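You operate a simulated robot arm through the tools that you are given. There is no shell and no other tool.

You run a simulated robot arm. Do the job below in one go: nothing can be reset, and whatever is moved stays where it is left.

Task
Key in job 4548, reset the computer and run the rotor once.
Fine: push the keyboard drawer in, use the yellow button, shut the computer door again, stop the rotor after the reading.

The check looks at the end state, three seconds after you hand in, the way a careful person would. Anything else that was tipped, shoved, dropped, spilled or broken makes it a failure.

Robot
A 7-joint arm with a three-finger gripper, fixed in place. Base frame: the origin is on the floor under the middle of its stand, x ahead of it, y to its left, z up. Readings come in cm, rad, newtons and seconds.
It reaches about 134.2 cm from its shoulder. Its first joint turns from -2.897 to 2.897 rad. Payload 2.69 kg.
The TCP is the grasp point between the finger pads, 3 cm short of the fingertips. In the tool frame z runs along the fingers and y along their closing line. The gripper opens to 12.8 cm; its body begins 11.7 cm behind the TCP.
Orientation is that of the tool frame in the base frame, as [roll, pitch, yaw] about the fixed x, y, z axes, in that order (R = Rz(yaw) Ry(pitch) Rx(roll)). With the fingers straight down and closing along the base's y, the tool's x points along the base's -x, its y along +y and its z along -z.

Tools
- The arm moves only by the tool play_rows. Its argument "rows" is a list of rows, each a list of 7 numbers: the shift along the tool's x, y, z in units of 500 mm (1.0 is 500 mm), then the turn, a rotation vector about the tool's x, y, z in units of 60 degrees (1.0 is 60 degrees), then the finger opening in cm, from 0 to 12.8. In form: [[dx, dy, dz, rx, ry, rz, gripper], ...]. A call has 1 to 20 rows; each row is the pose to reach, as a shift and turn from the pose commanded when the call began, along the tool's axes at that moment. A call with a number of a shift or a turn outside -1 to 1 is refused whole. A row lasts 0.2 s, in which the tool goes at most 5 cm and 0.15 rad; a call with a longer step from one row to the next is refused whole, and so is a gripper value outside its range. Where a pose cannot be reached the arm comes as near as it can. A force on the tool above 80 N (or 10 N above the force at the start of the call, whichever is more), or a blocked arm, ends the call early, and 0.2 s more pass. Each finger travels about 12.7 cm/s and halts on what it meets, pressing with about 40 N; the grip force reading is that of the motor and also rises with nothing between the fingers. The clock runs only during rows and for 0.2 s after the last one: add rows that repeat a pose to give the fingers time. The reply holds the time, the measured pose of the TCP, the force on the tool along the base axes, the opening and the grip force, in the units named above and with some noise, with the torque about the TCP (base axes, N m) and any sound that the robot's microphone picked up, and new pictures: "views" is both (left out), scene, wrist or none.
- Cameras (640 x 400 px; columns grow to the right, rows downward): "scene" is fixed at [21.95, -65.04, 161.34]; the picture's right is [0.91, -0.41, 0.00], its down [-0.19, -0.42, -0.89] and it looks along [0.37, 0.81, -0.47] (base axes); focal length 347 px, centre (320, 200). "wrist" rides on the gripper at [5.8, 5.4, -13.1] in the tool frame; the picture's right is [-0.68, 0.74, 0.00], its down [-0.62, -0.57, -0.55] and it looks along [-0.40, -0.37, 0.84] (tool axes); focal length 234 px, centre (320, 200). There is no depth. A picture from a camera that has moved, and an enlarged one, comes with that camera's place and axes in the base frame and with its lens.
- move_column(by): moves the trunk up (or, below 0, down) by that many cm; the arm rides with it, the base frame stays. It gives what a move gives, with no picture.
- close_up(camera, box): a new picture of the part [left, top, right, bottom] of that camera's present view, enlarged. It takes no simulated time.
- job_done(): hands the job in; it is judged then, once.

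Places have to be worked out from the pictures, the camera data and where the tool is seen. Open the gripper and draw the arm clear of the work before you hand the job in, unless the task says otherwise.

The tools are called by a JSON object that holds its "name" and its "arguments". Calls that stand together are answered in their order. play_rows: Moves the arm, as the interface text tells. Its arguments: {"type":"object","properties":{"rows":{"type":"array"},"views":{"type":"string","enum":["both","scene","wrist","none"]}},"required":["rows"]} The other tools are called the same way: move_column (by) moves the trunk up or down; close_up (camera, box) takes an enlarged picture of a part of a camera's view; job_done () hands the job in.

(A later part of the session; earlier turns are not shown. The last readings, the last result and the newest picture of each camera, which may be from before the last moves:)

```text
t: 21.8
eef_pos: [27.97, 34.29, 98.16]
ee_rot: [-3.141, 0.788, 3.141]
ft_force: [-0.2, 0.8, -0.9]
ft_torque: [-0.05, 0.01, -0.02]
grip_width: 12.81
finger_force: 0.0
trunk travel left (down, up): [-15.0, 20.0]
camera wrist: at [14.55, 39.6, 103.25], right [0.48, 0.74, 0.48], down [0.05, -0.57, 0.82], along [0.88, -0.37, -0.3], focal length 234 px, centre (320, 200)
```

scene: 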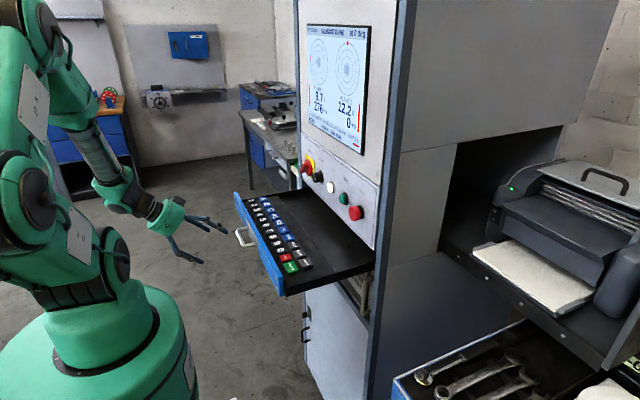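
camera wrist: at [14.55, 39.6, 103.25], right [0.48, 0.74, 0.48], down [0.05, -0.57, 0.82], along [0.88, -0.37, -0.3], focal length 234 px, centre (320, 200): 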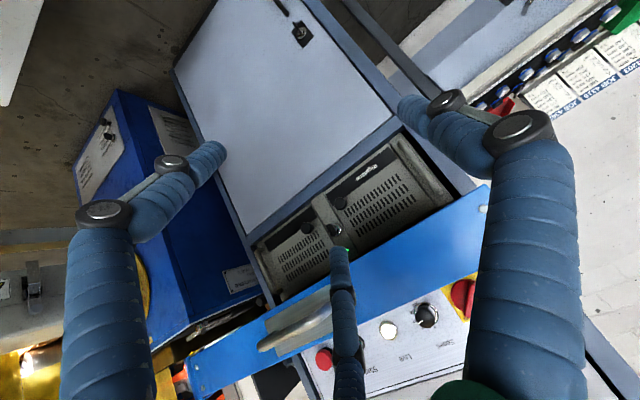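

The computer is in a slot between the drawer and the lower cabinet door; the view is nearly upside down. I take enlarged pictures of it.

{"name": "close_up", "arguments": {"camera": "wrist", "box": [230, 120, 480, 300]}}

{"name": "close_up", "arguments": {"camera": "wrist", "box": [170, 0, 410, 150]}}

```text
2.22 times, centred on (355, 210) of wrist
camera zoom: at [14.55, 39.6, 103.25], right [0.48, 0.74, 0.48], down [0.05, -0.57, 0.82], along [0.88, -0.37, -0.3], focal length 520 px, centre (242, 178)
```

zoom: 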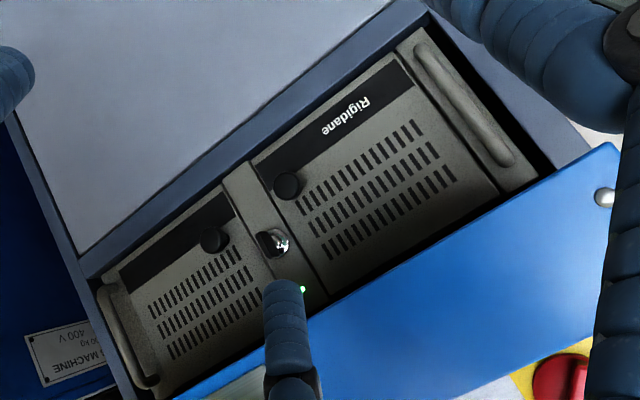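

```text
2.67 times, centred on (290, 75) of wrist
camera zoom: at [14.55, 39.6, 103.25], right [0.48, 0.74, 0.48], down [0.05, -0.57, 0.82], along [0.88, -0.37, -0.3], focal length 624 px, centre (400, 533)
```

zoom: 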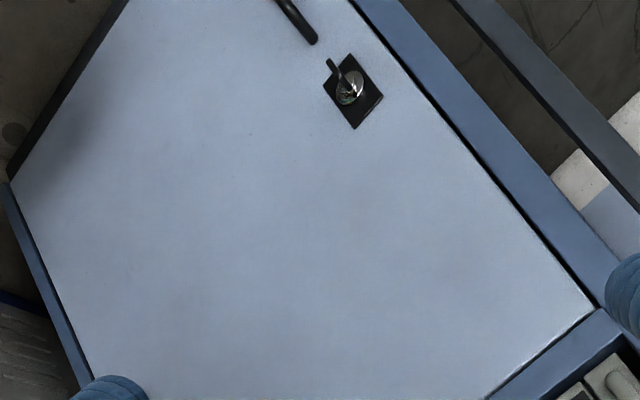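

The computer ("Rigidane") has two vented doors with round knobs and a key lock between them. It spans y≈-4…42 and z≈86…101 behind the front at x≈62. The open drawer hangs over it, so I will push the drawer in first. I level the tool to point straight ahead and close the fingers.

{"name": "play_rows", "arguments": {"rows": [[-0.014, 0.01, -0.014, 0, -0.125, 0, 12.8], [-0.028, 0.02, -0.028, 0, -0.25, 0, 12.8], [-0.042, 0.03, -0.042, 0, -0.375, 0, 10], [-0.057, 0.04, -0.057, 0, -0.5, 0, 7], [-0.071, 0.05, -0.071, 0, -0.625, 0, 4], [-0.0849, 0.06, -0.0849, 0, -0.75, 0, 0], [-0.0849, 0.06, -0.0849, 0, -0.75, 0, 0], [-0.0849, 0.06, -0.0849, 0, -0.75, 0, 0]], "views": "both"}}

```text
t: 22.9
eef_pos: [32.29, 36.53, 110.88]
ee_rot: [2.389, 1.254, 2.295]
ft_force: [0.3, 0.0, 0.1]
ft_torque: [0.01, 0.0, 0.02]
grip_width: 3.98
finger_force: 0.0
trunk travel left (down, up): [-15.0, 20.0]
stopped in row 5: the arm was blocked; the commanded pose is now the measured one
camera wrist: at [18.99, 43.95, 109.48], right [0.23, 0.56, 0.8], down [-0.47, -0.66, 0.59], along [0.85, -0.51, 0.12], focal length 234 px, centre (320, 200)
```

scene: 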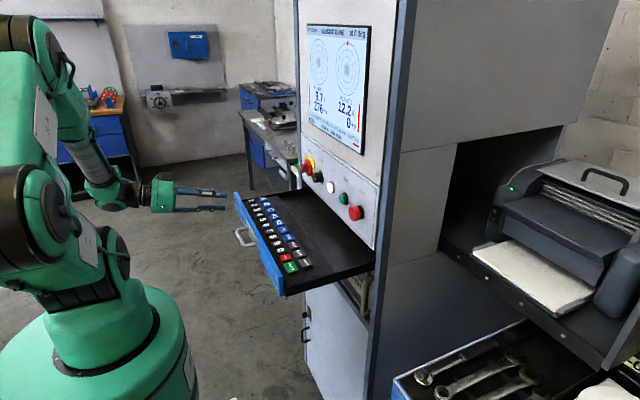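
wrist: 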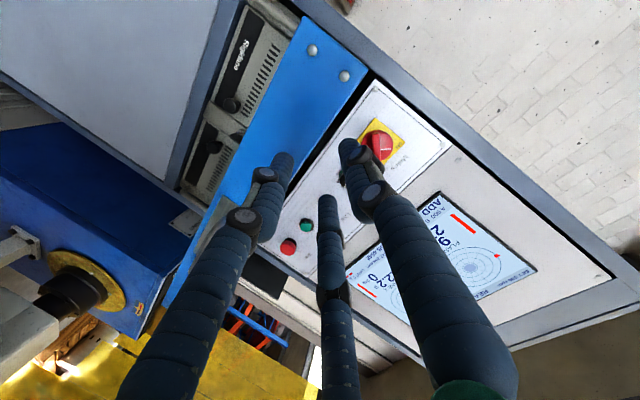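

The arm could not reach a fully level pose this close to its base and stopped slightly rolled. I settle for a 60° forward pitch here, with the fingers closed, just in front of the left part of the drawer front.

{"name": "play_rows", "arguments": {"rows": [[0.0184, -0.0013, 0.0077, -0.0075, 0.0717, -0.0582, 4], [0.0368, -0.0026, 0.0154, -0.0149, 0.1433, -0.1165, 2], [0.0552, -0.004, 0.023, -0.0224, 0.215, -0.1747, 0], [0.0736, -0.0053, 0.0307, -0.0298, 0.2866, -0.2329, 0], [0.0736, -0.0053, 0.0307, -0.0298, 0.2866, -0.2329, 0], [0.0736, -0.0053, 0.0307, -0.0298, 0.2866, -0.2329, 0]], "views": "both"}}

{"name": "close_up", "arguments": {"camera": "scene", "box": [140, 140, 300, 240]}}

```text
t: 24.3
eef_pos: [32.65, 37.42, 107.25]
ee_rot: [3.141, 1.048, -3.137]
ft_force: [-0.1, -0.4, 0.4]
ft_torque: [0.0, 0.0, 0.04]
grip_width: 0.23
finger_force: 31.2
trunk travel left (down, up): [-15.0, 20.0]
camera wrist: at [18.49, 42.6, 108.66], right [0.33, 0.74, 0.59], down [-0.16, -0.57, 0.81], along [0.93, -0.37, -0.07], focal length 234 px, centre (320, 200)
```

scene: 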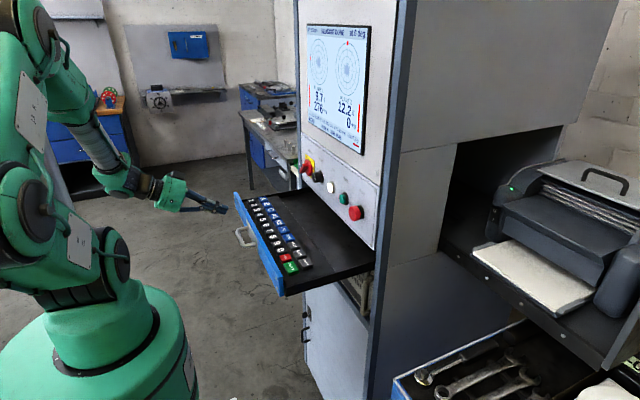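
wrist: 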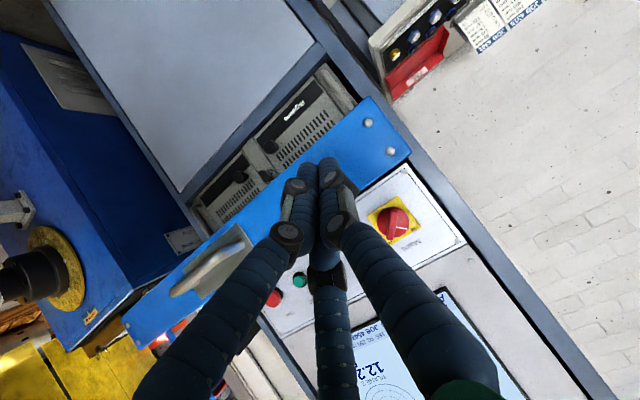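

```text
4.00 times, centred on (220, 190) of scene
camera zoom: at [21.95, -65.04, 161.34], right [0.91, -0.41, 0.0], down [-0.19, -0.42, -0.89], along [0.37, 0.81, -0.47], focal length 1389 px, centre (720, 240)
```

zoom: 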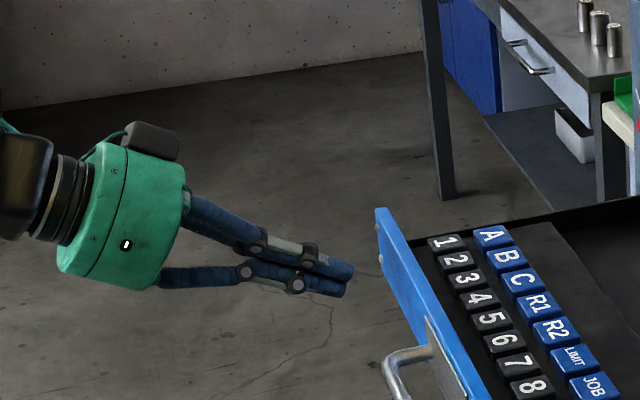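

The closed fingers form a compact tip at about (35.4, 37.4, 105.7), facing the drawer front left of its handle. I lower it 0.8 cm and push forward gently in +x.

{"name": "play_rows", "arguments": {"rows": [[0.0039, 0, 0.0253, 0, 0, 0, 0], [-0.0061, 0, 0.0426, 0, 0, 0, 0], [-0.0161, 0, 0.0599, 0, 0, 0, 0], [-0.0261, 0, 0.0773, 0, 0, 0, 0], [-0.0361, 0, 0.0946, 0, 0, 0, 0], [-0.0461, 0, 0.1119, 0, 0, 0, 0], [-0.0561, 0, 0.1292, 0, 0, 0, 0], [-0.0661, 0, 0.1466, 0, 0, 0, 0]], "views": "both"}}

{"name": "close_up", "arguments": {"camera": "scene", "box": [180, 140, 340, 240]}}

```text
t: 26.1
eef_pos: [40.8, 37.31, 106.31]
ee_rot: [3.14, 1.047, -3.139]
ft_force: [-1.0, -0.5, -0.5]
ft_torque: [-0.01, -0.02, 0.01]
grip_width: 0.2
finger_force: 31.3
trunk travel left (down, up): [-15.0, 20.0]
camera wrist: at [26.57, 42.7, 107.78], right [0.33, 0.74, 0.59], down [-0.17, -0.57, 0.81], along [0.93, -0.37, -0.07], focal length 234 px, centre (320, 200)
```

scene: 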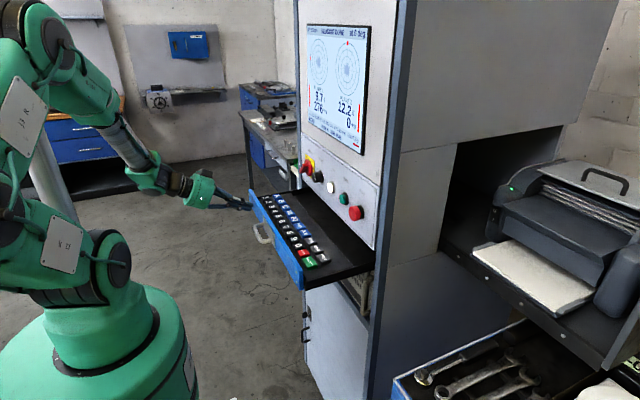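
wrist: 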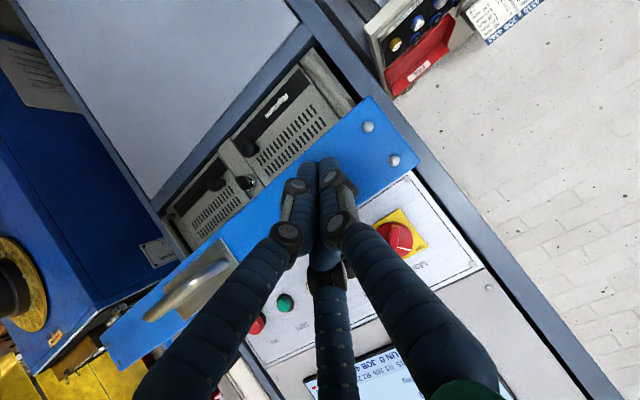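

```text
4.00 times, centred on (260, 190) of scene
camera zoom: at [21.95, -65.04, 161.34], right [0.91, -0.41, 0.0], down [-0.19, -0.42, -0.89], along [0.37, 0.81, -0.47], focal length 1389 px, centre (560, 240)
```

zoom: 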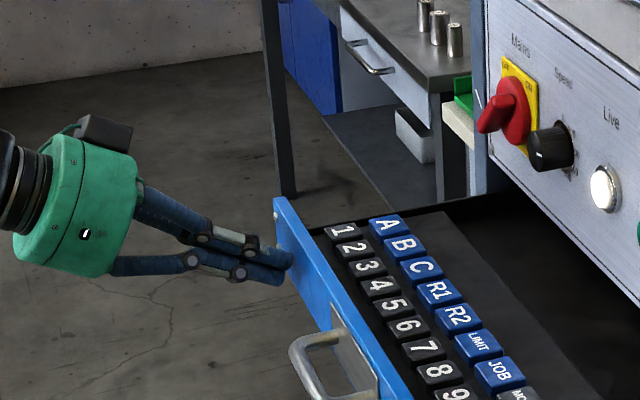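

The drawer slides in with hardly any force. I push on 12 cm more at the same height.

{"name": "play_rows", "arguments": {"rows": [[-0.015, 0, 0.026, 0, 0, 0, 0], [-0.03, 0, 0.052, 0, 0, 0, 0], [-0.045, 0, 0.0779, 0, 0, 0, 0], [-0.06, 0, 0.1039, 0, 0, 0, 0], [-0.075, 0, 0.1299, 0, 0, 0, 0], [-0.09, 0, 0.1559, 0, 0, 0, 0], [-0.105, 0, 0.1819, 0, 0, 0, 0], [-0.12, 0, 0.2078, 0, 0, 0, 0], [-0.12, 0, 0.2078, 0, 0, 0, 0]], "views": "both"}}

{"name": "close_up", "arguments": {"camera": "scene", "box": [220, 140, 380, 240]}}

```text
t: 28.1
eef_pos: [52.79, 37.39, 106.17]
ee_rot: [-3.14, 1.047, -3.137]
ft_force: [-0.1, -0.4, -0.6]
ft_torque: [0.0, 0.03, 0.0]
grip_width: 0.21
finger_force: 31.5
trunk travel left (down, up): [-15.0, 20.0]
camera wrist: at [38.59, 42.73, 107.64], right [0.33, 0.74, 0.59], down [-0.16, -0.57, 0.81], along [0.93, -0.37, -0.07], focal length 234 px, centre (320, 200)
```

scene: 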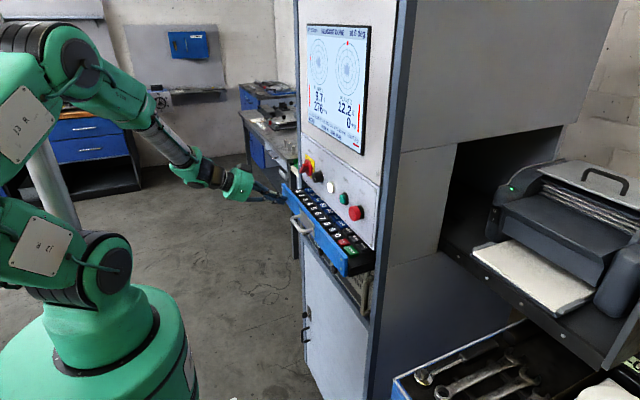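
wrist: 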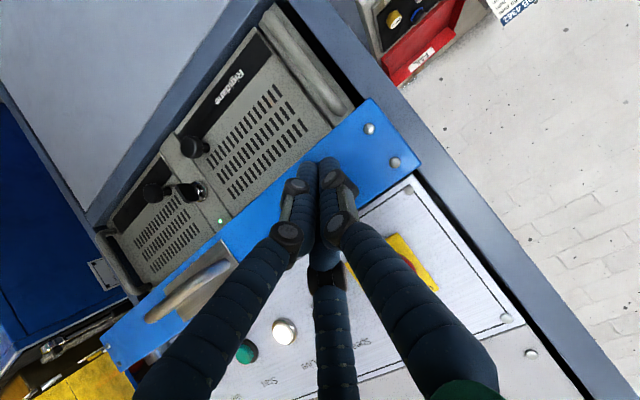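

```text
4.00 times, centred on (300, 190) of scene
camera zoom: at [21.95, -65.04, 161.34], right [0.91, -0.41, 0.0], down [-0.19, -0.42, -0.89], along [0.37, 0.81, -0.47], focal length 1389 px, centre (400, 240)
```

zoom: 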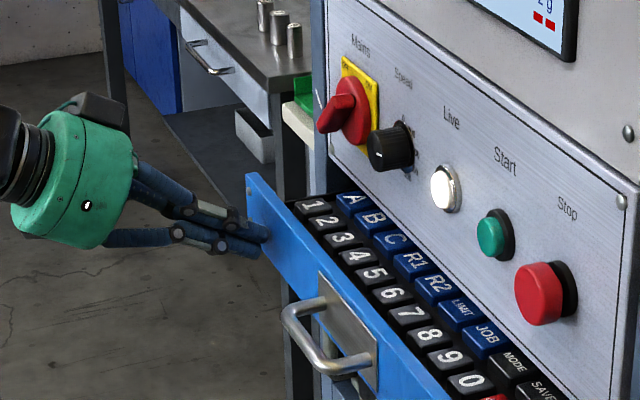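

The front is now at about x≈55.5. I push the last stretch more slowly.

{"name": "play_rows", "arguments": {"rows": [[-0.01, 0, 0.0173, 0, 0, 0, 0], [-0.02, 0, 0.0346, 0, 0, 0, 0], [-0.03, 0, 0.052, 0, 0, 0, 0], [-0.04, 0, 0.0693, 0, 0, 0, 0], [-0.045, 0, 0.0779, 0, 0, 0, 0], [-0.05, 0, 0.0866, 0, 0, 0, 0], [-0.055, 0, 0.0953, 0, 0, 0, 0], [-0.06, 0, 0.1039, 0, 0, 0, 0]], "views": "both"}}

{"name": "close_up", "arguments": {"camera": "scene", "box": [240, 140, 400, 240]}}

```text
t: 29.9
eef_pos: [58.82, 37.31, 106.25]
ee_rot: [3.141, 1.047, -3.138]
ft_force: [-0.3, -0.2, -0.5]
ft_torque: [-0.04, 0.0, -0.01]
grip_width: 0.22
finger_force: 32.0
trunk travel left (down, up): [-15.0, 20.0]
camera wrist: at [44.58, 42.7, 107.73], right [0.33, 0.74, 0.59], down [-0.16, -0.57, 0.81], along [0.93, -0.37, -0.07], focal length 234 px, centre (320, 200)
```

scene: 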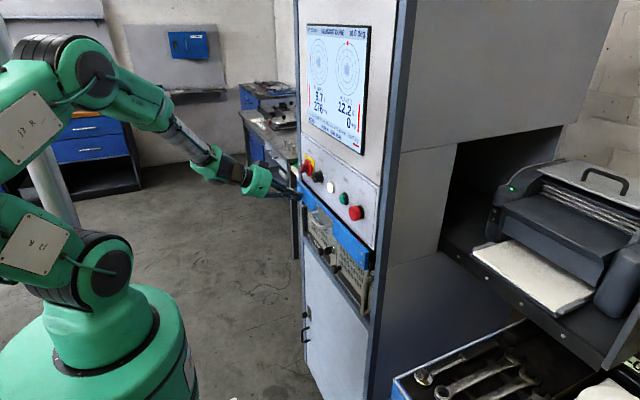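
wrist: 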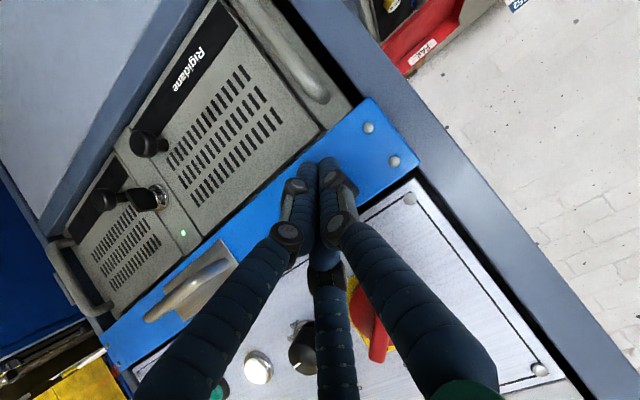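

```text
4.00 times, centred on (320, 190) of scene
camera zoom: at [21.95, -65.04, 161.34], right [0.91, -0.41, 0.0], down [-0.19, -0.42, -0.89], along [0.37, 0.81, -0.47], focal length 1389 px, centre (320, 240)
```

zoom: 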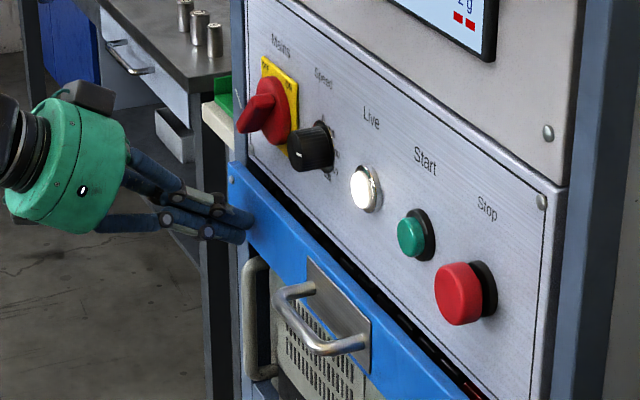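

Nearly shut, with a small gap above still showing. I push in 0.5 cm steps until it seats.

{"name": "play_rows", "arguments": {"rows": [[-0.005, 0, 0.0087, 0, 0, 0, 0], [-0.01, 0, 0.0173, 0, 0, 0, 0], [-0.015, 0, 0.026, 0, 0, 0, 0], [-0.02, 0, 0.0346, 0, 0, 0, 0]], "views": "wrist"}}

{"name": "close_up", "arguments": {"camera": "scene", "box": [240, 140, 400, 240]}}

```text
t: 30.7
eef_pos: [59.32, 37.51, 106.13]
ee_rot: [-3.141, 1.047, -3.135]
ft_force: [-59.7, -10.5, 23.0]
ft_torque: [0.11, -0.7, -0.54]
grip_width: 0.18
finger_force: 31.2
trunk travel left (down, up): [-15.0, 20.0]
stopped in row 3: the force on the tool passed its limit at 89 N (the readings are from after the stop); the commanded pose is now the measured one
camera wrist: at [45.12, 42.72, 107.61], right [0.33, 0.74, 0.59], down [-0.16, -0.57, 0.81], along [0.93, -0.36, -0.07], focal length 234 px, centre (320, 200)
```

wrist: 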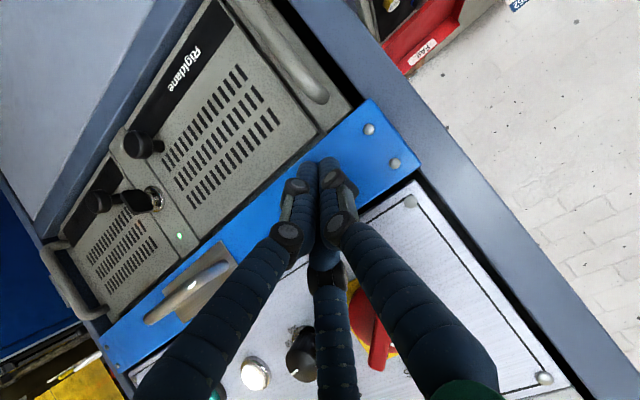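

```text
4.00 times, centred on (320, 190) of scene
camera zoom: at [21.95, -65.04, 161.34], right [0.91, -0.41, 0.0], down [-0.19, -0.42, -0.89], along [0.37, 0.81, -0.47], focal length 1389 px, centre (320, 240)
```

zoom: 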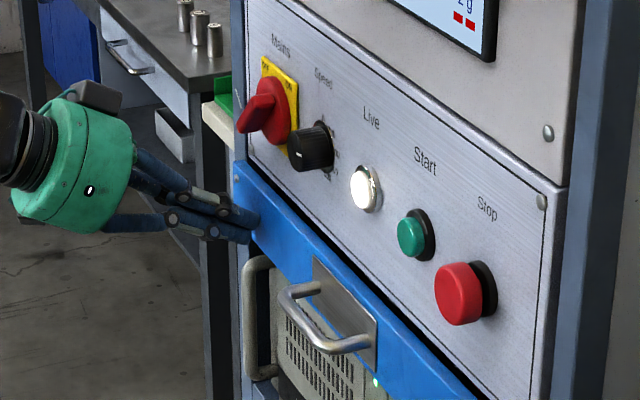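

The drawer is now fully seated against its stop. I back off, open the fingers again later, and move the camera in front of the computer for a proper look.

{"name": "play_rows", "arguments": {"rows": [[0.04, 0, -0.0693, 0, 0, 0, 0], [0.08, 0, -0.1386, 0, 0, 0, 0], [0.1462, -0.0533, -0.1465, 0, 0, 0, 0], [0.2124, -0.1067, -0.1545, 0, 0, 0, 0], [0.2786, -0.16, -0.1624, 0, 0, 0, 0], [0.2786, -0.16, -0.1624, 0, 0, 0, 0]], "views": "both"}}

{"name": "close_up", "arguments": {"camera": "scene", "box": [290, 10, 380, 160]}}

{"name": "close_up", "arguments": {"camera": "wrist", "box": [80, 60, 320, 210]}}

```text
t: 32.1
eef_pos: [45.88, 29.33, 97.88]
ee_rot: [3.14, 1.042, -3.135]
ft_force: [-0.4, -0.2, 0.8]
ft_torque: [0.04, 0.0, 0.01]
grip_width: 0.2
finger_force: 31.3
trunk travel left (down, up): [-15.0, 20.0]
camera wrist: at [31.58, 34.61, 99.41], right [0.34, 0.74, 0.58], down [-0.16, -0.57, 0.81], along [0.93, -0.37, -0.07], focal length 234 px, centre (320, 200)
```

scene: 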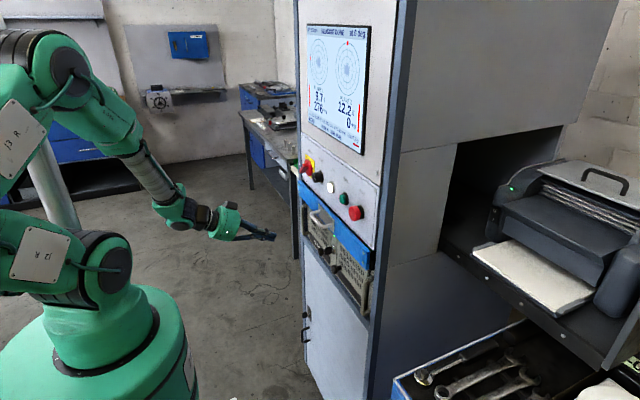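
wrist: 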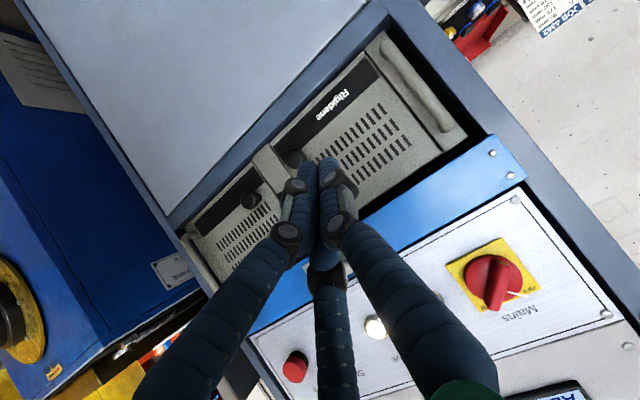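

```text
2.67 times, centred on (335, 85) of scene
camera zoom: at [21.95, -65.04, 161.34], right [0.91, -0.41, 0.0], down [-0.19, -0.42, -0.89], along [0.37, 0.81, -0.47], focal length 926 px, centre (280, 507)
```

zoom: 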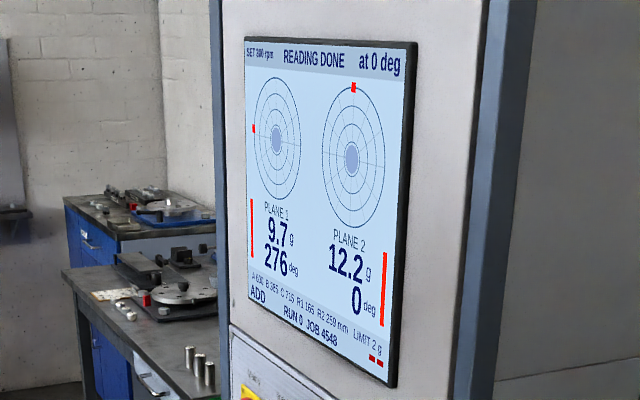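

```text
2.67 times, centred on (200, 135) of wrist
camera zoom: at [31.58, 34.61, 99.41], right [0.34, 0.74, 0.58], down [-0.16, -0.57, 0.81], along [0.93, -0.37, -0.07], focal length 624 px, centre (640, 373)
```

zoom: 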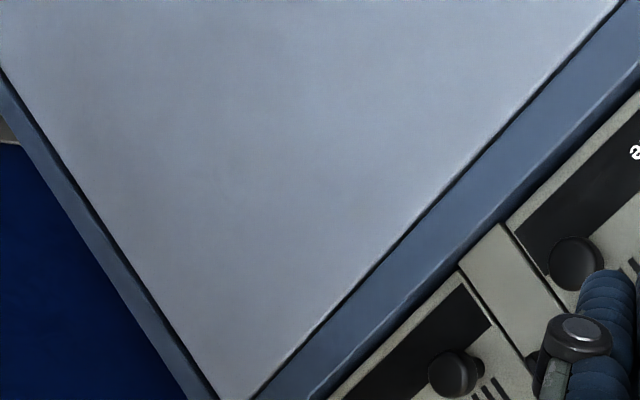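

JOB 4548 still stands on the screen. The fingers hide the middle of the computer, so I check the scene camera's view of it and shift the hand left and lower for a free view.

{"name": "play_rows", "arguments": {"rows": [[0.035, 0.06, -0.01, 0, 0, 0, 0], [0.07, 0.12, -0.02, 0, 0, 0, 0], [0.105, 0.18, -0.03, 0, 0, 0, 0], [0.14, 0.24, -0.04, 0, 0, 0, 0], [0.16, 0.3, -0.045, 0, 0, 0, 0], [0.16, 0.3, -0.045, 0, 0, 0, 0]], "views": "both"}}

{"name": "close_up", "arguments": {"camera": "scene", "box": [290, 190, 386, 320]}}

{"name": "close_up", "arguments": {"camera": "wrist", "box": [130, 150, 370, 300]}}

```text
t: 33.5
eef_pos: [39.78, 44.62, 92.52]
ee_rot: [-3.139, 1.044, -3.132]
ft_force: [0.0, 1.2, -0.8]
ft_torque: [-0.04, 0.02, -0.05]
grip_width: 0.22
finger_force: 31.0
trunk travel left (down, up): [-15.0, 20.0]
camera wrist: at [25.47, 49.83, 93.86], right [0.34, 0.74, 0.58], down [-0.16, -0.57, 0.81], along [0.93, -0.37, -0.07], focal length 234 px, centre (320, 200)
```

scene: 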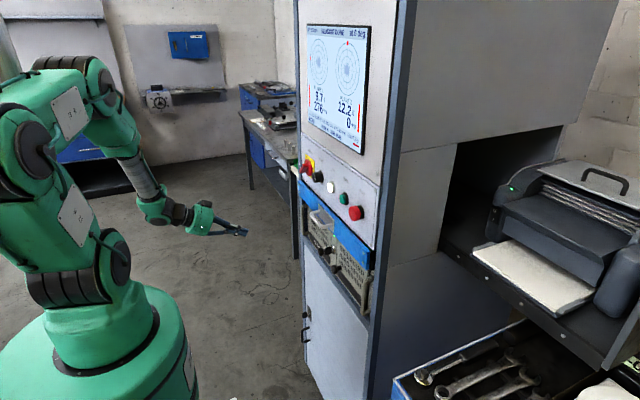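
wrist: 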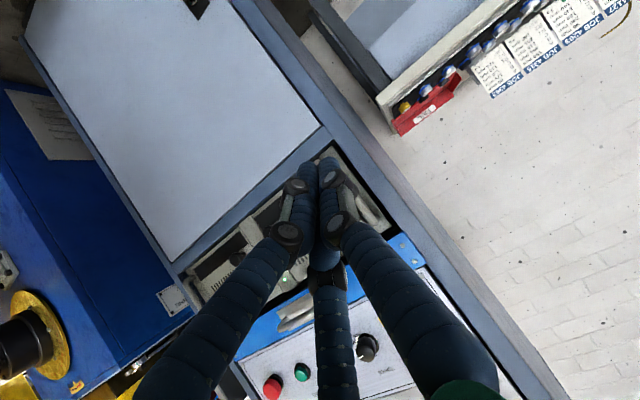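

```text
3.08 times, centred on (338, 255) of scene
camera zoom: at [21.95, -65.04, 161.34], right [0.91, -0.41, 0.0], down [-0.19, -0.42, -0.89], along [0.37, 0.81, -0.47], focal length 1068 px, centre (265, 31)
```

zoom: 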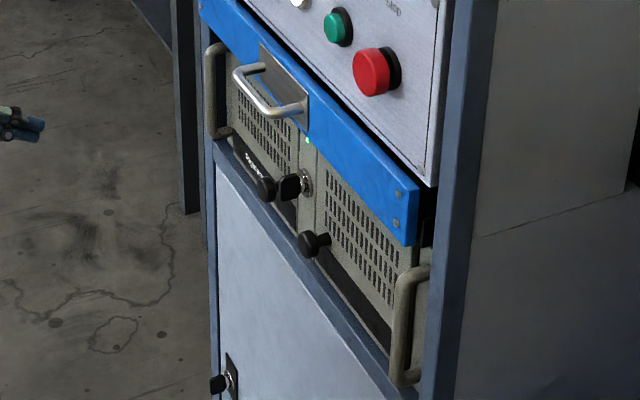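

```text
2.67 times, centred on (250, 225) of wrist
camera zoom: at [25.47, 49.83, 93.86], right [0.34, 0.74, 0.58], down [-0.16, -0.57, 0.81], along [0.93, -0.37, -0.07], focal length 624 px, centre (507, 133)
```

zoom: 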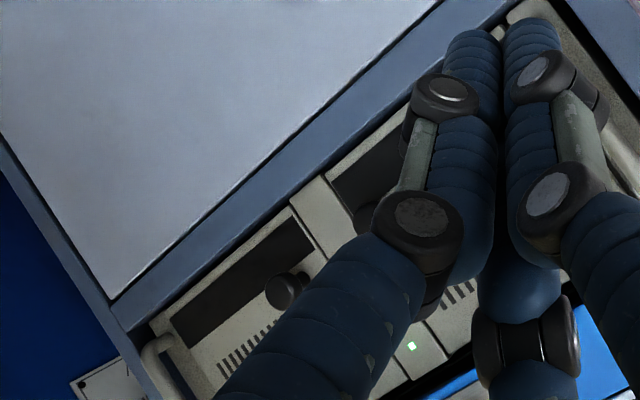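

The scene camera shows both computer doors have mushroom knobs, and a key sits in the lock between them. I open the fingers and move the wrist camera in front for a clear look at the middle.

{"name": "play_rows", "arguments": {"rows": [[-0.0382, -0.072, -0.0125, 0, 0, 0, 2], [-0.0765, -0.144, -0.0249, 0, 0, 0, 5], [-0.1147, -0.216, -0.0374, 0, 0, 0, 8], [-0.1529, -0.288, -0.0498, 0, 0, 0, 11], [-0.1912, -0.36, -0.0623, 0, 0, 0, 12.8], [-0.2294, -0.432, -0.0747, 0, 0, 0, 12.8], [-0.2294, -0.432, -0.0747, 0, 0, 0, 12.8]], "views": "wrist"}}

{"name": "close_up", "arguments": {"camera": "wrist", "box": [200, 60, 440, 210]}}

```text
t: 35.1
eef_pos: [42.36, 23.18, 104.23]
ee_rot: [-3.141, 1.042, -3.136]
ft_force: [-0.5, -0.1, -0.4]
ft_torque: [0.03, 0.01, 0.06]
grip_width: 12.8
finger_force: 0.1
trunk travel left (down, up): [-15.0, 20.0]
camera wrist: at [28.06, 28.42, 105.69], right [0.34, 0.74, 0.58], down [-0.16, -0.57, 0.81], along [0.93, -0.36, -0.07], focal length 234 px, centre (320, 200)
```

wrist: 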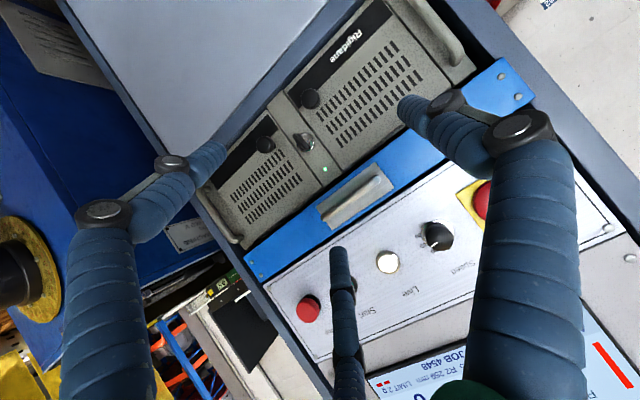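

```text
2.67 times, centred on (320, 135) of wrist
camera zoom: at [28.06, 28.42, 105.69], right [0.34, 0.74, 0.58], down [-0.16, -0.57, 0.81], along [0.93, -0.36, -0.07], focal length 624 px, centre (320, 373)
```

zoom: 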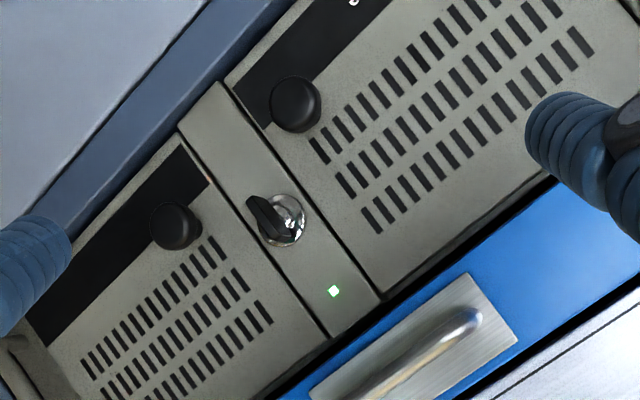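

The key head stands vertical in the middle strip, with a thin gap on both sides of the strip. I zoom in further for hints about which door hides the button and whether it is locked.

{"name": "close_up", "arguments": {"camera": "wrist", "box": [255, 95, 335, 145]}}

{"name": "close_up", "arguments": {"camera": "wrist", "box": [290, 10, 450, 110]}}

{"name": "close_up", "arguments": {"camera": "scene", "box": [300, 200, 370, 300]}}

```text
8.00 times, centred on (295, 120) of wrist
camera zoom: at [28.06, 28.42, 105.69], right [0.34, 0.74, 0.58], down [-0.16, -0.57, 0.81], along [0.93, -0.36, -0.07], focal length 1873 px, centre (520, 840)
```

zoom: 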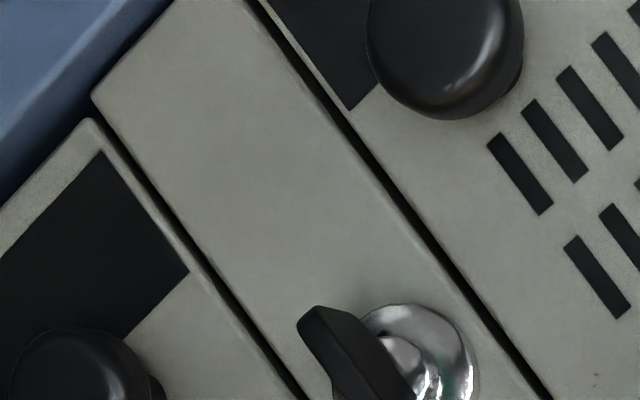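

```text
4.00 times, centred on (370, 60) of wrist
camera zoom: at [28.06, 28.42, 105.69], right [0.34, 0.74, 0.58], down [-0.16, -0.57, 0.81], along [0.93, -0.36, -0.07], focal length 937 px, centre (120, 760)
```

zoom: 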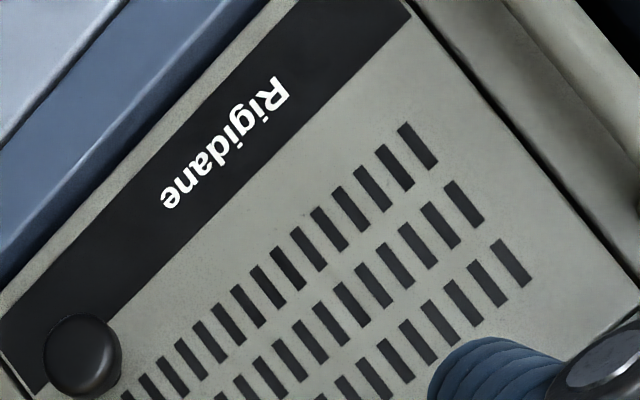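

```text
4.00 times, centred on (335, 250) of scene
camera zoom: at [21.95, -65.04, 161.34], right [0.91, -0.41, 0.0], down [-0.19, -0.42, -0.89], along [0.37, 0.81, -0.47], focal length 1389 px, centre (260, 0)
```

zoom: 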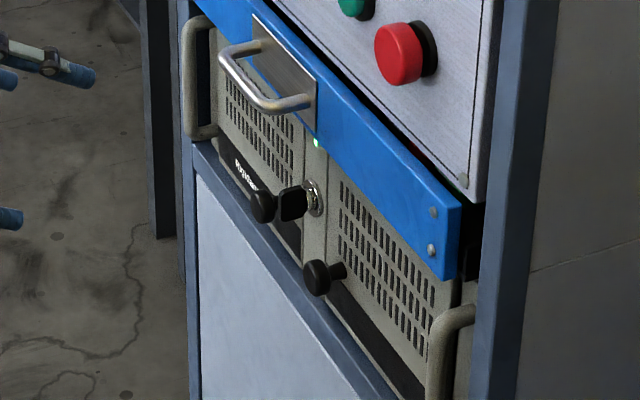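

There is a paper sheet on the blue machine at the upper left of the wrist view, which may be an instruction. I zoom in on it and on the papers by the bench.

{"name": "close_up", "arguments": {"camera": "wrist", "box": [0, 0, 130, 90]}}

{"name": "close_up", "arguments": {"camera": "wrist", "box": [160, 210, 270, 280]}}

```text
4.44 times, centred on (65, 45) of wrist
camera zoom: at [28.06, 28.42, 105.69], right [0.34, 0.74, 0.58], down [-0.16, -0.57, 0.81], along [0.93, -0.36, -0.07], focal length 1041 px, centre (1453, 889)
```

zoom: 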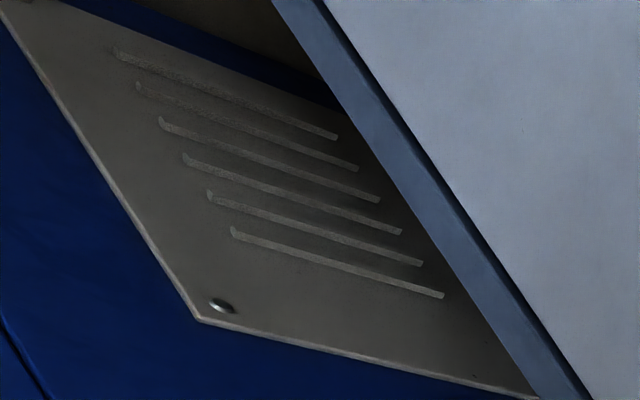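

```text
5.71 times, centred on (215, 245) of wrist
camera zoom: at [28.06, 28.42, 105.69], right [0.34, 0.74, 0.58], down [-0.16, -0.57, 0.81], along [0.93, -0.36, -0.07], focal length 1338 px, centre (920, -57)
```

zoom: 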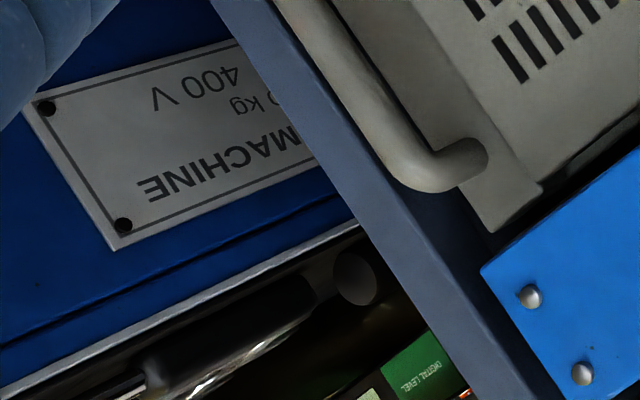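

Triangulation puts the knob heads at about (62.3, 23.0, 90.4) on the left and (62.3, 12.7, 90.4) on the right, and the key at (62.4, 17.5, 93.9). The door faces are at x≈65. I look through the vent slots for a hint of the yellow button.

{"name": "close_up", "arguments": {"camera": "wrist", "box": [225, 140, 305, 200]}}

{"name": "close_up", "arguments": {"camera": "wrist", "box": [310, 50, 410, 125]}}

{"name": "close_up", "arguments": {"camera": "scene", "box": [335, 240, 375, 310]}}

```text
6.67 times, centred on (265, 170) of wrist
camera zoom: at [28.06, 28.42, 105.69], right [0.34, 0.74, 0.58], down [-0.16, -0.57, 0.81], along [0.93, -0.36, -0.07], focal length 1561 px, centre (687, 400)
```

zoom: 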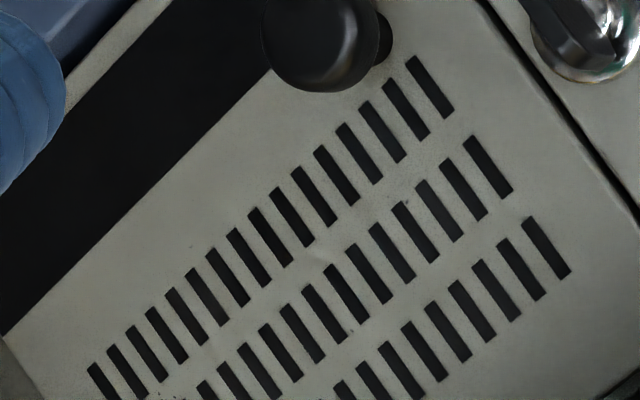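

```text
5.33 times, centred on (360, 88) of wrist
camera zoom: at [28.06, 28.42, 105.69], right [0.34, 0.74, 0.58], down [-0.16, -0.57, 0.81], along [0.93, -0.36, -0.07], focal length 1249 px, centre (107, 800)
```

zoom: 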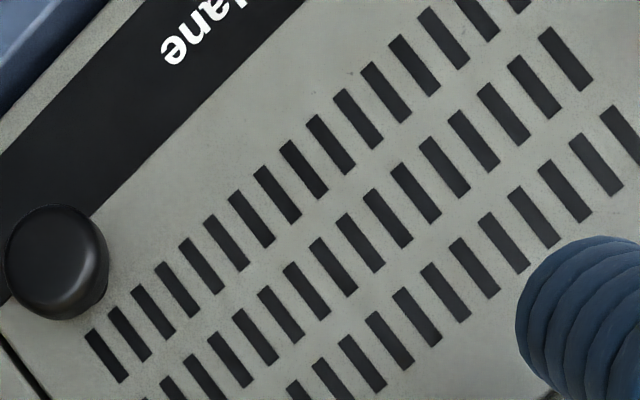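

```text
5.71 times, centred on (355, 275) of scene
camera zoom: at [21.95, -65.04, 161.34], right [0.91, -0.41, 0.0], down [-0.19, -0.42, -0.89], along [0.37, 0.81, -0.47], focal length 1984 px, centre (120, -229)
```

zoom: 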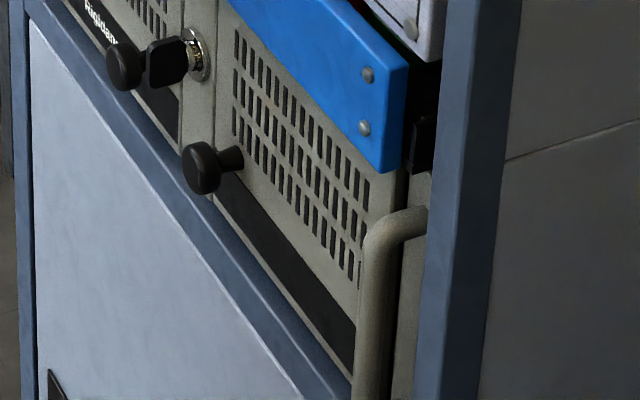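

No hint through the slots. I try the right-hand door first because its knob is clear of the key. I level the tool to about 85° in front of that knob, staying back at x≈50, and set the opening to about 6 cm.

{"name": "play_rows", "arguments": {"rows": [[0.0302, -0.042, 0.0529, 0, -0.0833, 0, 10], [0.0605, -0.084, 0.1058, 0, -0.1667, 0, 8], [0.0907, -0.126, 0.1586, 0, -0.25, 0, 7], [0.121, -0.168, 0.2115, 0, -0.3333, 0, 6], [0.1512, -0.21, 0.2644, 0, -0.4167, 0, 6], [0.1512, -0.21, 0.2644, 0, -0.4167, 0, 6]], "views": "both"}}

{"name": "close_up", "arguments": {"camera": "scene", "box": [230, 190, 390, 310]}}

```text
t: 36.5
eef_pos: [52.95, 15.31, 96.68]
ee_rot: [-2.675, 1.437, -2.689]
ft_force: [0.8, 0.7, -0.7]
ft_torque: [0.0, -0.06, -0.02]
grip_width: 6.0
finger_force: 0.0
out of reach, approached as far as the arm can: row 4, 5, 6
trunk travel left (down, up): [-15.0, 20.0]
camera wrist: at [39.39, 20.48, 91.98], right [0.09, 0.77, 0.63], down [-0.48, -0.52, 0.71], along [0.87, -0.36, 0.32], focal length 234 px, centre (320, 200)
```

scene: 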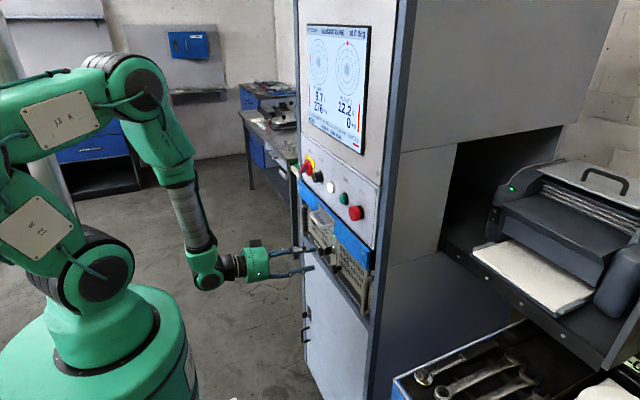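
wrist: 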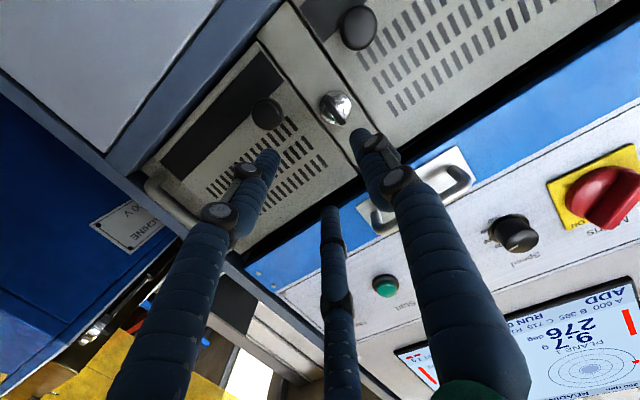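

```text
3.33 times, centred on (310, 250) of scene
camera zoom: at [21.95, -65.04, 161.34], right [0.91, -0.41, 0.0], down [-0.19, -0.42, -0.89], along [0.37, 0.81, -0.47], focal length 1157 px, centre (353, 33)
```

zoom: 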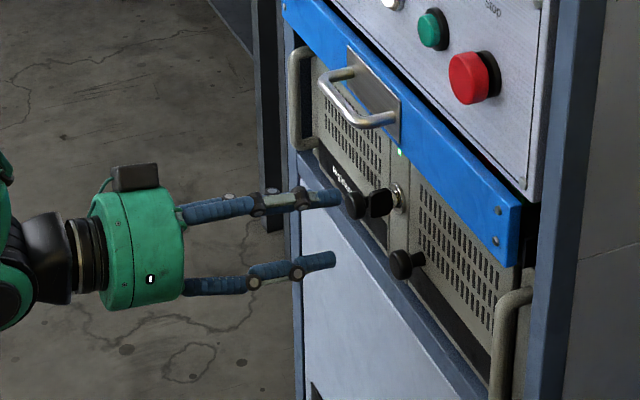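

The arm bottoms out at z≈96.7 with a level tool, so I lower the trunk by 12 cm to bring the work into comfortable reach. Nothing is below the fingers in front of the lower door at this y.

{"name": "move_column", "arguments": {"by": -12}}

```text
t: 38.0
eef_pos: [52.8, 15.39, 84.71]
ee_rot: [-2.677, 1.438, -2.69]
ft_force: [-0.7, 0.1, -0.1]
ft_torque: [0.0, 0.03, 0.01]
grip_width: 6.02
finger_force: 0.0
trunk travel left (down, up): [-3.0, 32.0]
```

I raise the tool a few centimetres to see which pose the controller counts from after the out-of-reach approach.

{"name": "play_rows", "arguments": {"rows": [[-0.06, 0, 0, 0, 0, 0, 6], [-0.12, 0, 0, 0, 0, 0, 6], [-0.16, 0, 0, 0, 0, 0, 6], [-0.16, 0, 0, 0, 0, 0, 6]], "views": "wrist"}}

```text
t: 39.0
eef_pos: [53.53, 15.62, 92.51]
ee_rot: [-2.68, 1.436, -2.693]
ft_force: [0.7, -0.3, -0.3]
ft_torque: [-0.01, -0.02, 0.01]
grip_width: 5.99
finger_force: 0.0
trunk travel left (down, up): [-3.0, 32.0]
camera wrist: at [39.97, 20.88, 87.9], right [0.09, 0.77, 0.63], down [-0.48, -0.52, 0.71], along [0.87, -0.36, 0.32], focal length 234 px, centre (320, 200)
```

wrist: 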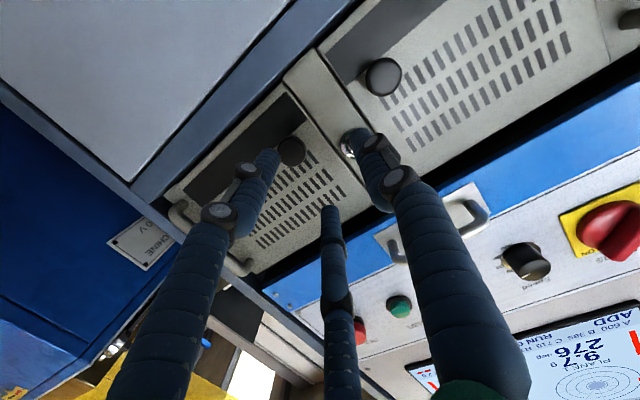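

The controller counts from the measured pose. Now I square the tool to point straight ahead and go to (56, 12.5, 91), in front of the right-hand knob, with the fingers opened 4.6 cm.

{"name": "play_rows", "arguments": {"rows": [[0.0137, -0.03, 0.0268, -0.006, -0.058, 0.028, 5], [0.0274, -0.06, 0.0537, -0.0125, -0.1153, 0.0563, 4.6], [0.0274, -0.06, 0.0537, -0.0125, -0.1153, 0.0563, 4.6]], "views": "both"}}

{"name": "close_up", "arguments": {"camera": "scene", "box": [270, 210, 390, 310]}}

{"name": "close_up", "arguments": {"camera": "wrist", "box": [200, 60, 440, 210]}}

```text
t: 39.8
eef_pos: [56.37, 12.96, 92.11]
ee_rot: [-1.808, 1.559, -1.815]
ft_force: [0.6, 0.2, -0.8]
ft_torque: [0.03, -0.03, 0.0]
grip_width: 4.59
finger_force: 0.1
out of reach, approached as far as the arm can: row 2, 3
trunk travel left (down, up): [-3.0, 32.0]
camera wrist: at [43.35, 18.37, 86.25], right [0.01, 0.74, 0.67], down [-0.55, -0.56, 0.62], along [0.83, -0.37, 0.41], focal length 234 px, centre (320, 200)
```

scene: 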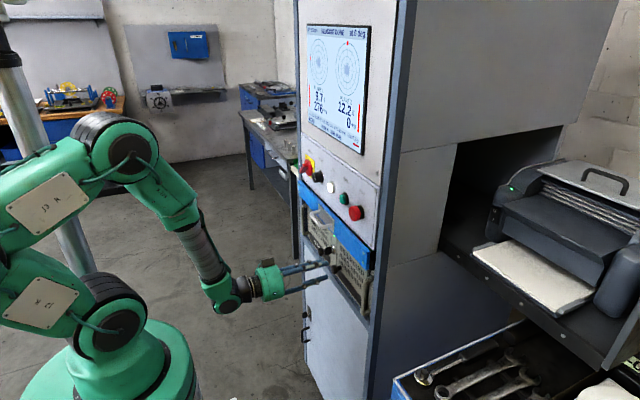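
wrist: 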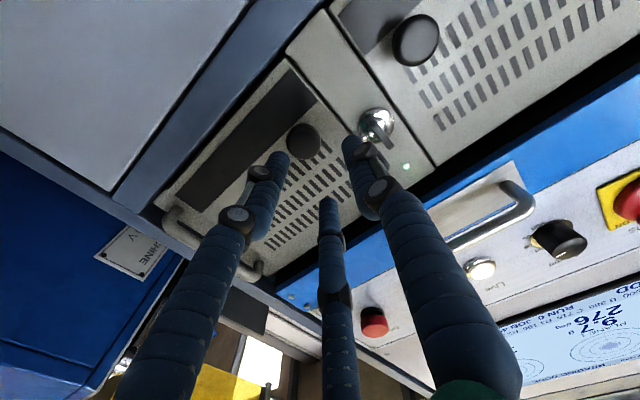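

```text
4.00 times, centred on (330, 260) of scene
camera zoom: at [21.95, -65.04, 161.34], right [0.91, -0.41, 0.0], down [-0.19, -0.42, -0.89], along [0.37, 0.81, -0.47], focal length 1389 px, centre (280, -40)
```

zoom: 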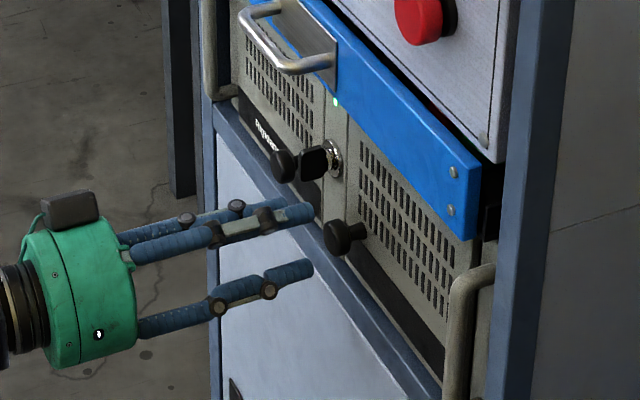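

```text
2.67 times, centred on (320, 135) of wrist
camera zoom: at [43.35, 18.37, 86.25], right [0.01, 0.74, 0.67], down [-0.55, -0.56, 0.62], along [0.83, -0.37, 0.41], focal length 624 px, centre (320, 373)
```

zoom: 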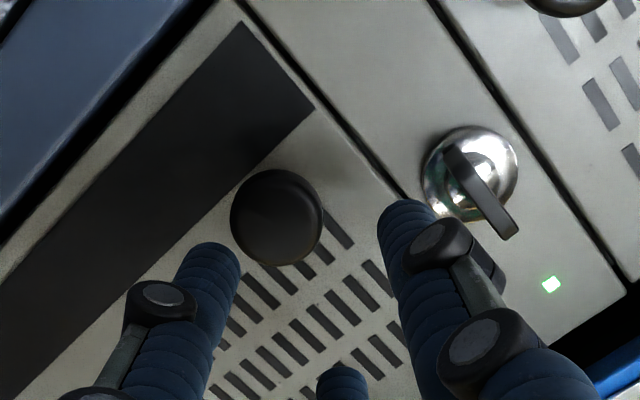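

The knob re-triangulates to (62.3, 12.8, 90.3), and the tool is level and lined up in y but at z 92.1. I lower the trunk its last 3 cm for more room.

{"name": "move_column", "arguments": {"by": -3}}

```text
t: 40.5
eef_pos: [56.25, 12.99, 89.14]
ee_rot: [-1.825, 1.561, -1.83]
ft_force: [0.1, -0.1, -0.1]
ft_torque: [0.04, 0.03, 0.01]
grip_width: 4.58
finger_force: 0.0
trunk travel left (down, up): [0.0, 35.0]
```

Now I go up 1.6 cm and forward so the fingers straddle the knob head, and check before closing.

{"name": "play_rows", "arguments": {"rows": [[-0.016, -0.003, 0.02, 0, 0, 0, 4.6], [-0.031, -0.005, 0.045, 0, 0, 0, 4.6], [-0.031, -0.005, 0.07, 0, 0, 0, 4.6], [-0.031, -0.005, 0.07, 0, 0, 0, 4.6]], "views": "wrist"}}

{"name": "close_up", "arguments": {"camera": "scene", "box": [290, 220, 380, 300]}}

{"name": "close_up", "arguments": {"camera": "wrist", "box": [200, 60, 440, 210]}}

```text
t: 41.5
eef_pos: [59.86, 12.7, 90.53]
ee_rot: [-1.816, 1.562, -1.822]
ft_force: [-0.5, 0.4, 0.0]
ft_torque: [-0.01, 0.01, 0.0]
grip_width: 4.6
finger_force: 0.1
trunk travel left (down, up): [0.0, 35.0]
camera wrist: at [46.85, 18.02, 84.68], right [0.01, 0.74, 0.67], down [-0.55, -0.56, 0.62], along [0.83, -0.37, 0.41], focal length 234 px, centre (320, 200)
```

wrist: 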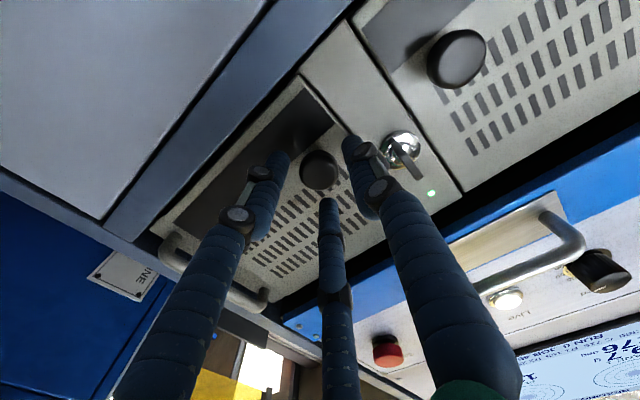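

```text
5.00 times, centred on (335, 260) of scene
camera zoom: at [21.95, -65.04, 161.34], right [0.91, -0.41, 0.0], down [-0.19, -0.42, -0.89], along [0.37, 0.81, -0.47], focal length 1736 px, centre (245, -100)
```

zoom: 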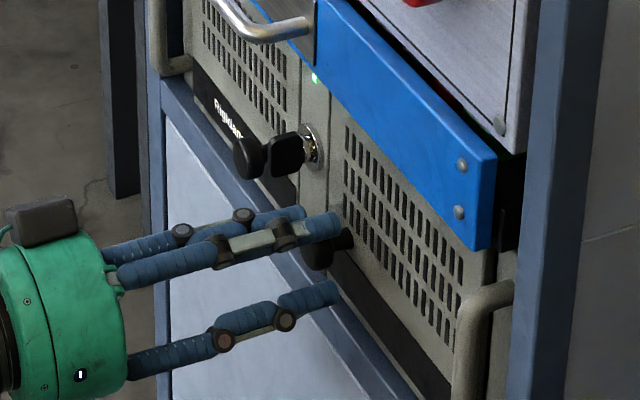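

```text
2.67 times, centred on (320, 135) of wrist
camera zoom: at [46.85, 18.02, 84.68], right [0.01, 0.74, 0.67], down [-0.55, -0.56, 0.62], along [0.83, -0.37, 0.41], focal length 624 px, centre (320, 373)
```

zoom: 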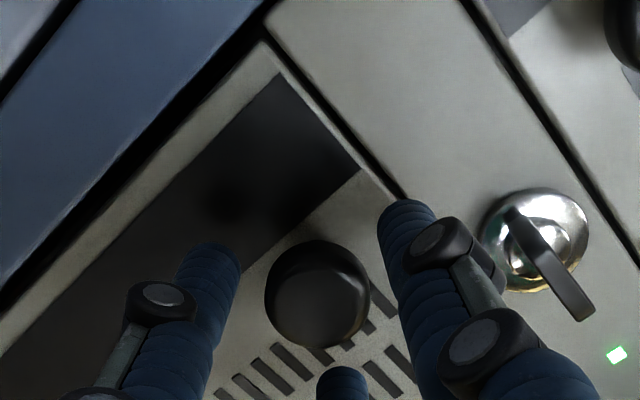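

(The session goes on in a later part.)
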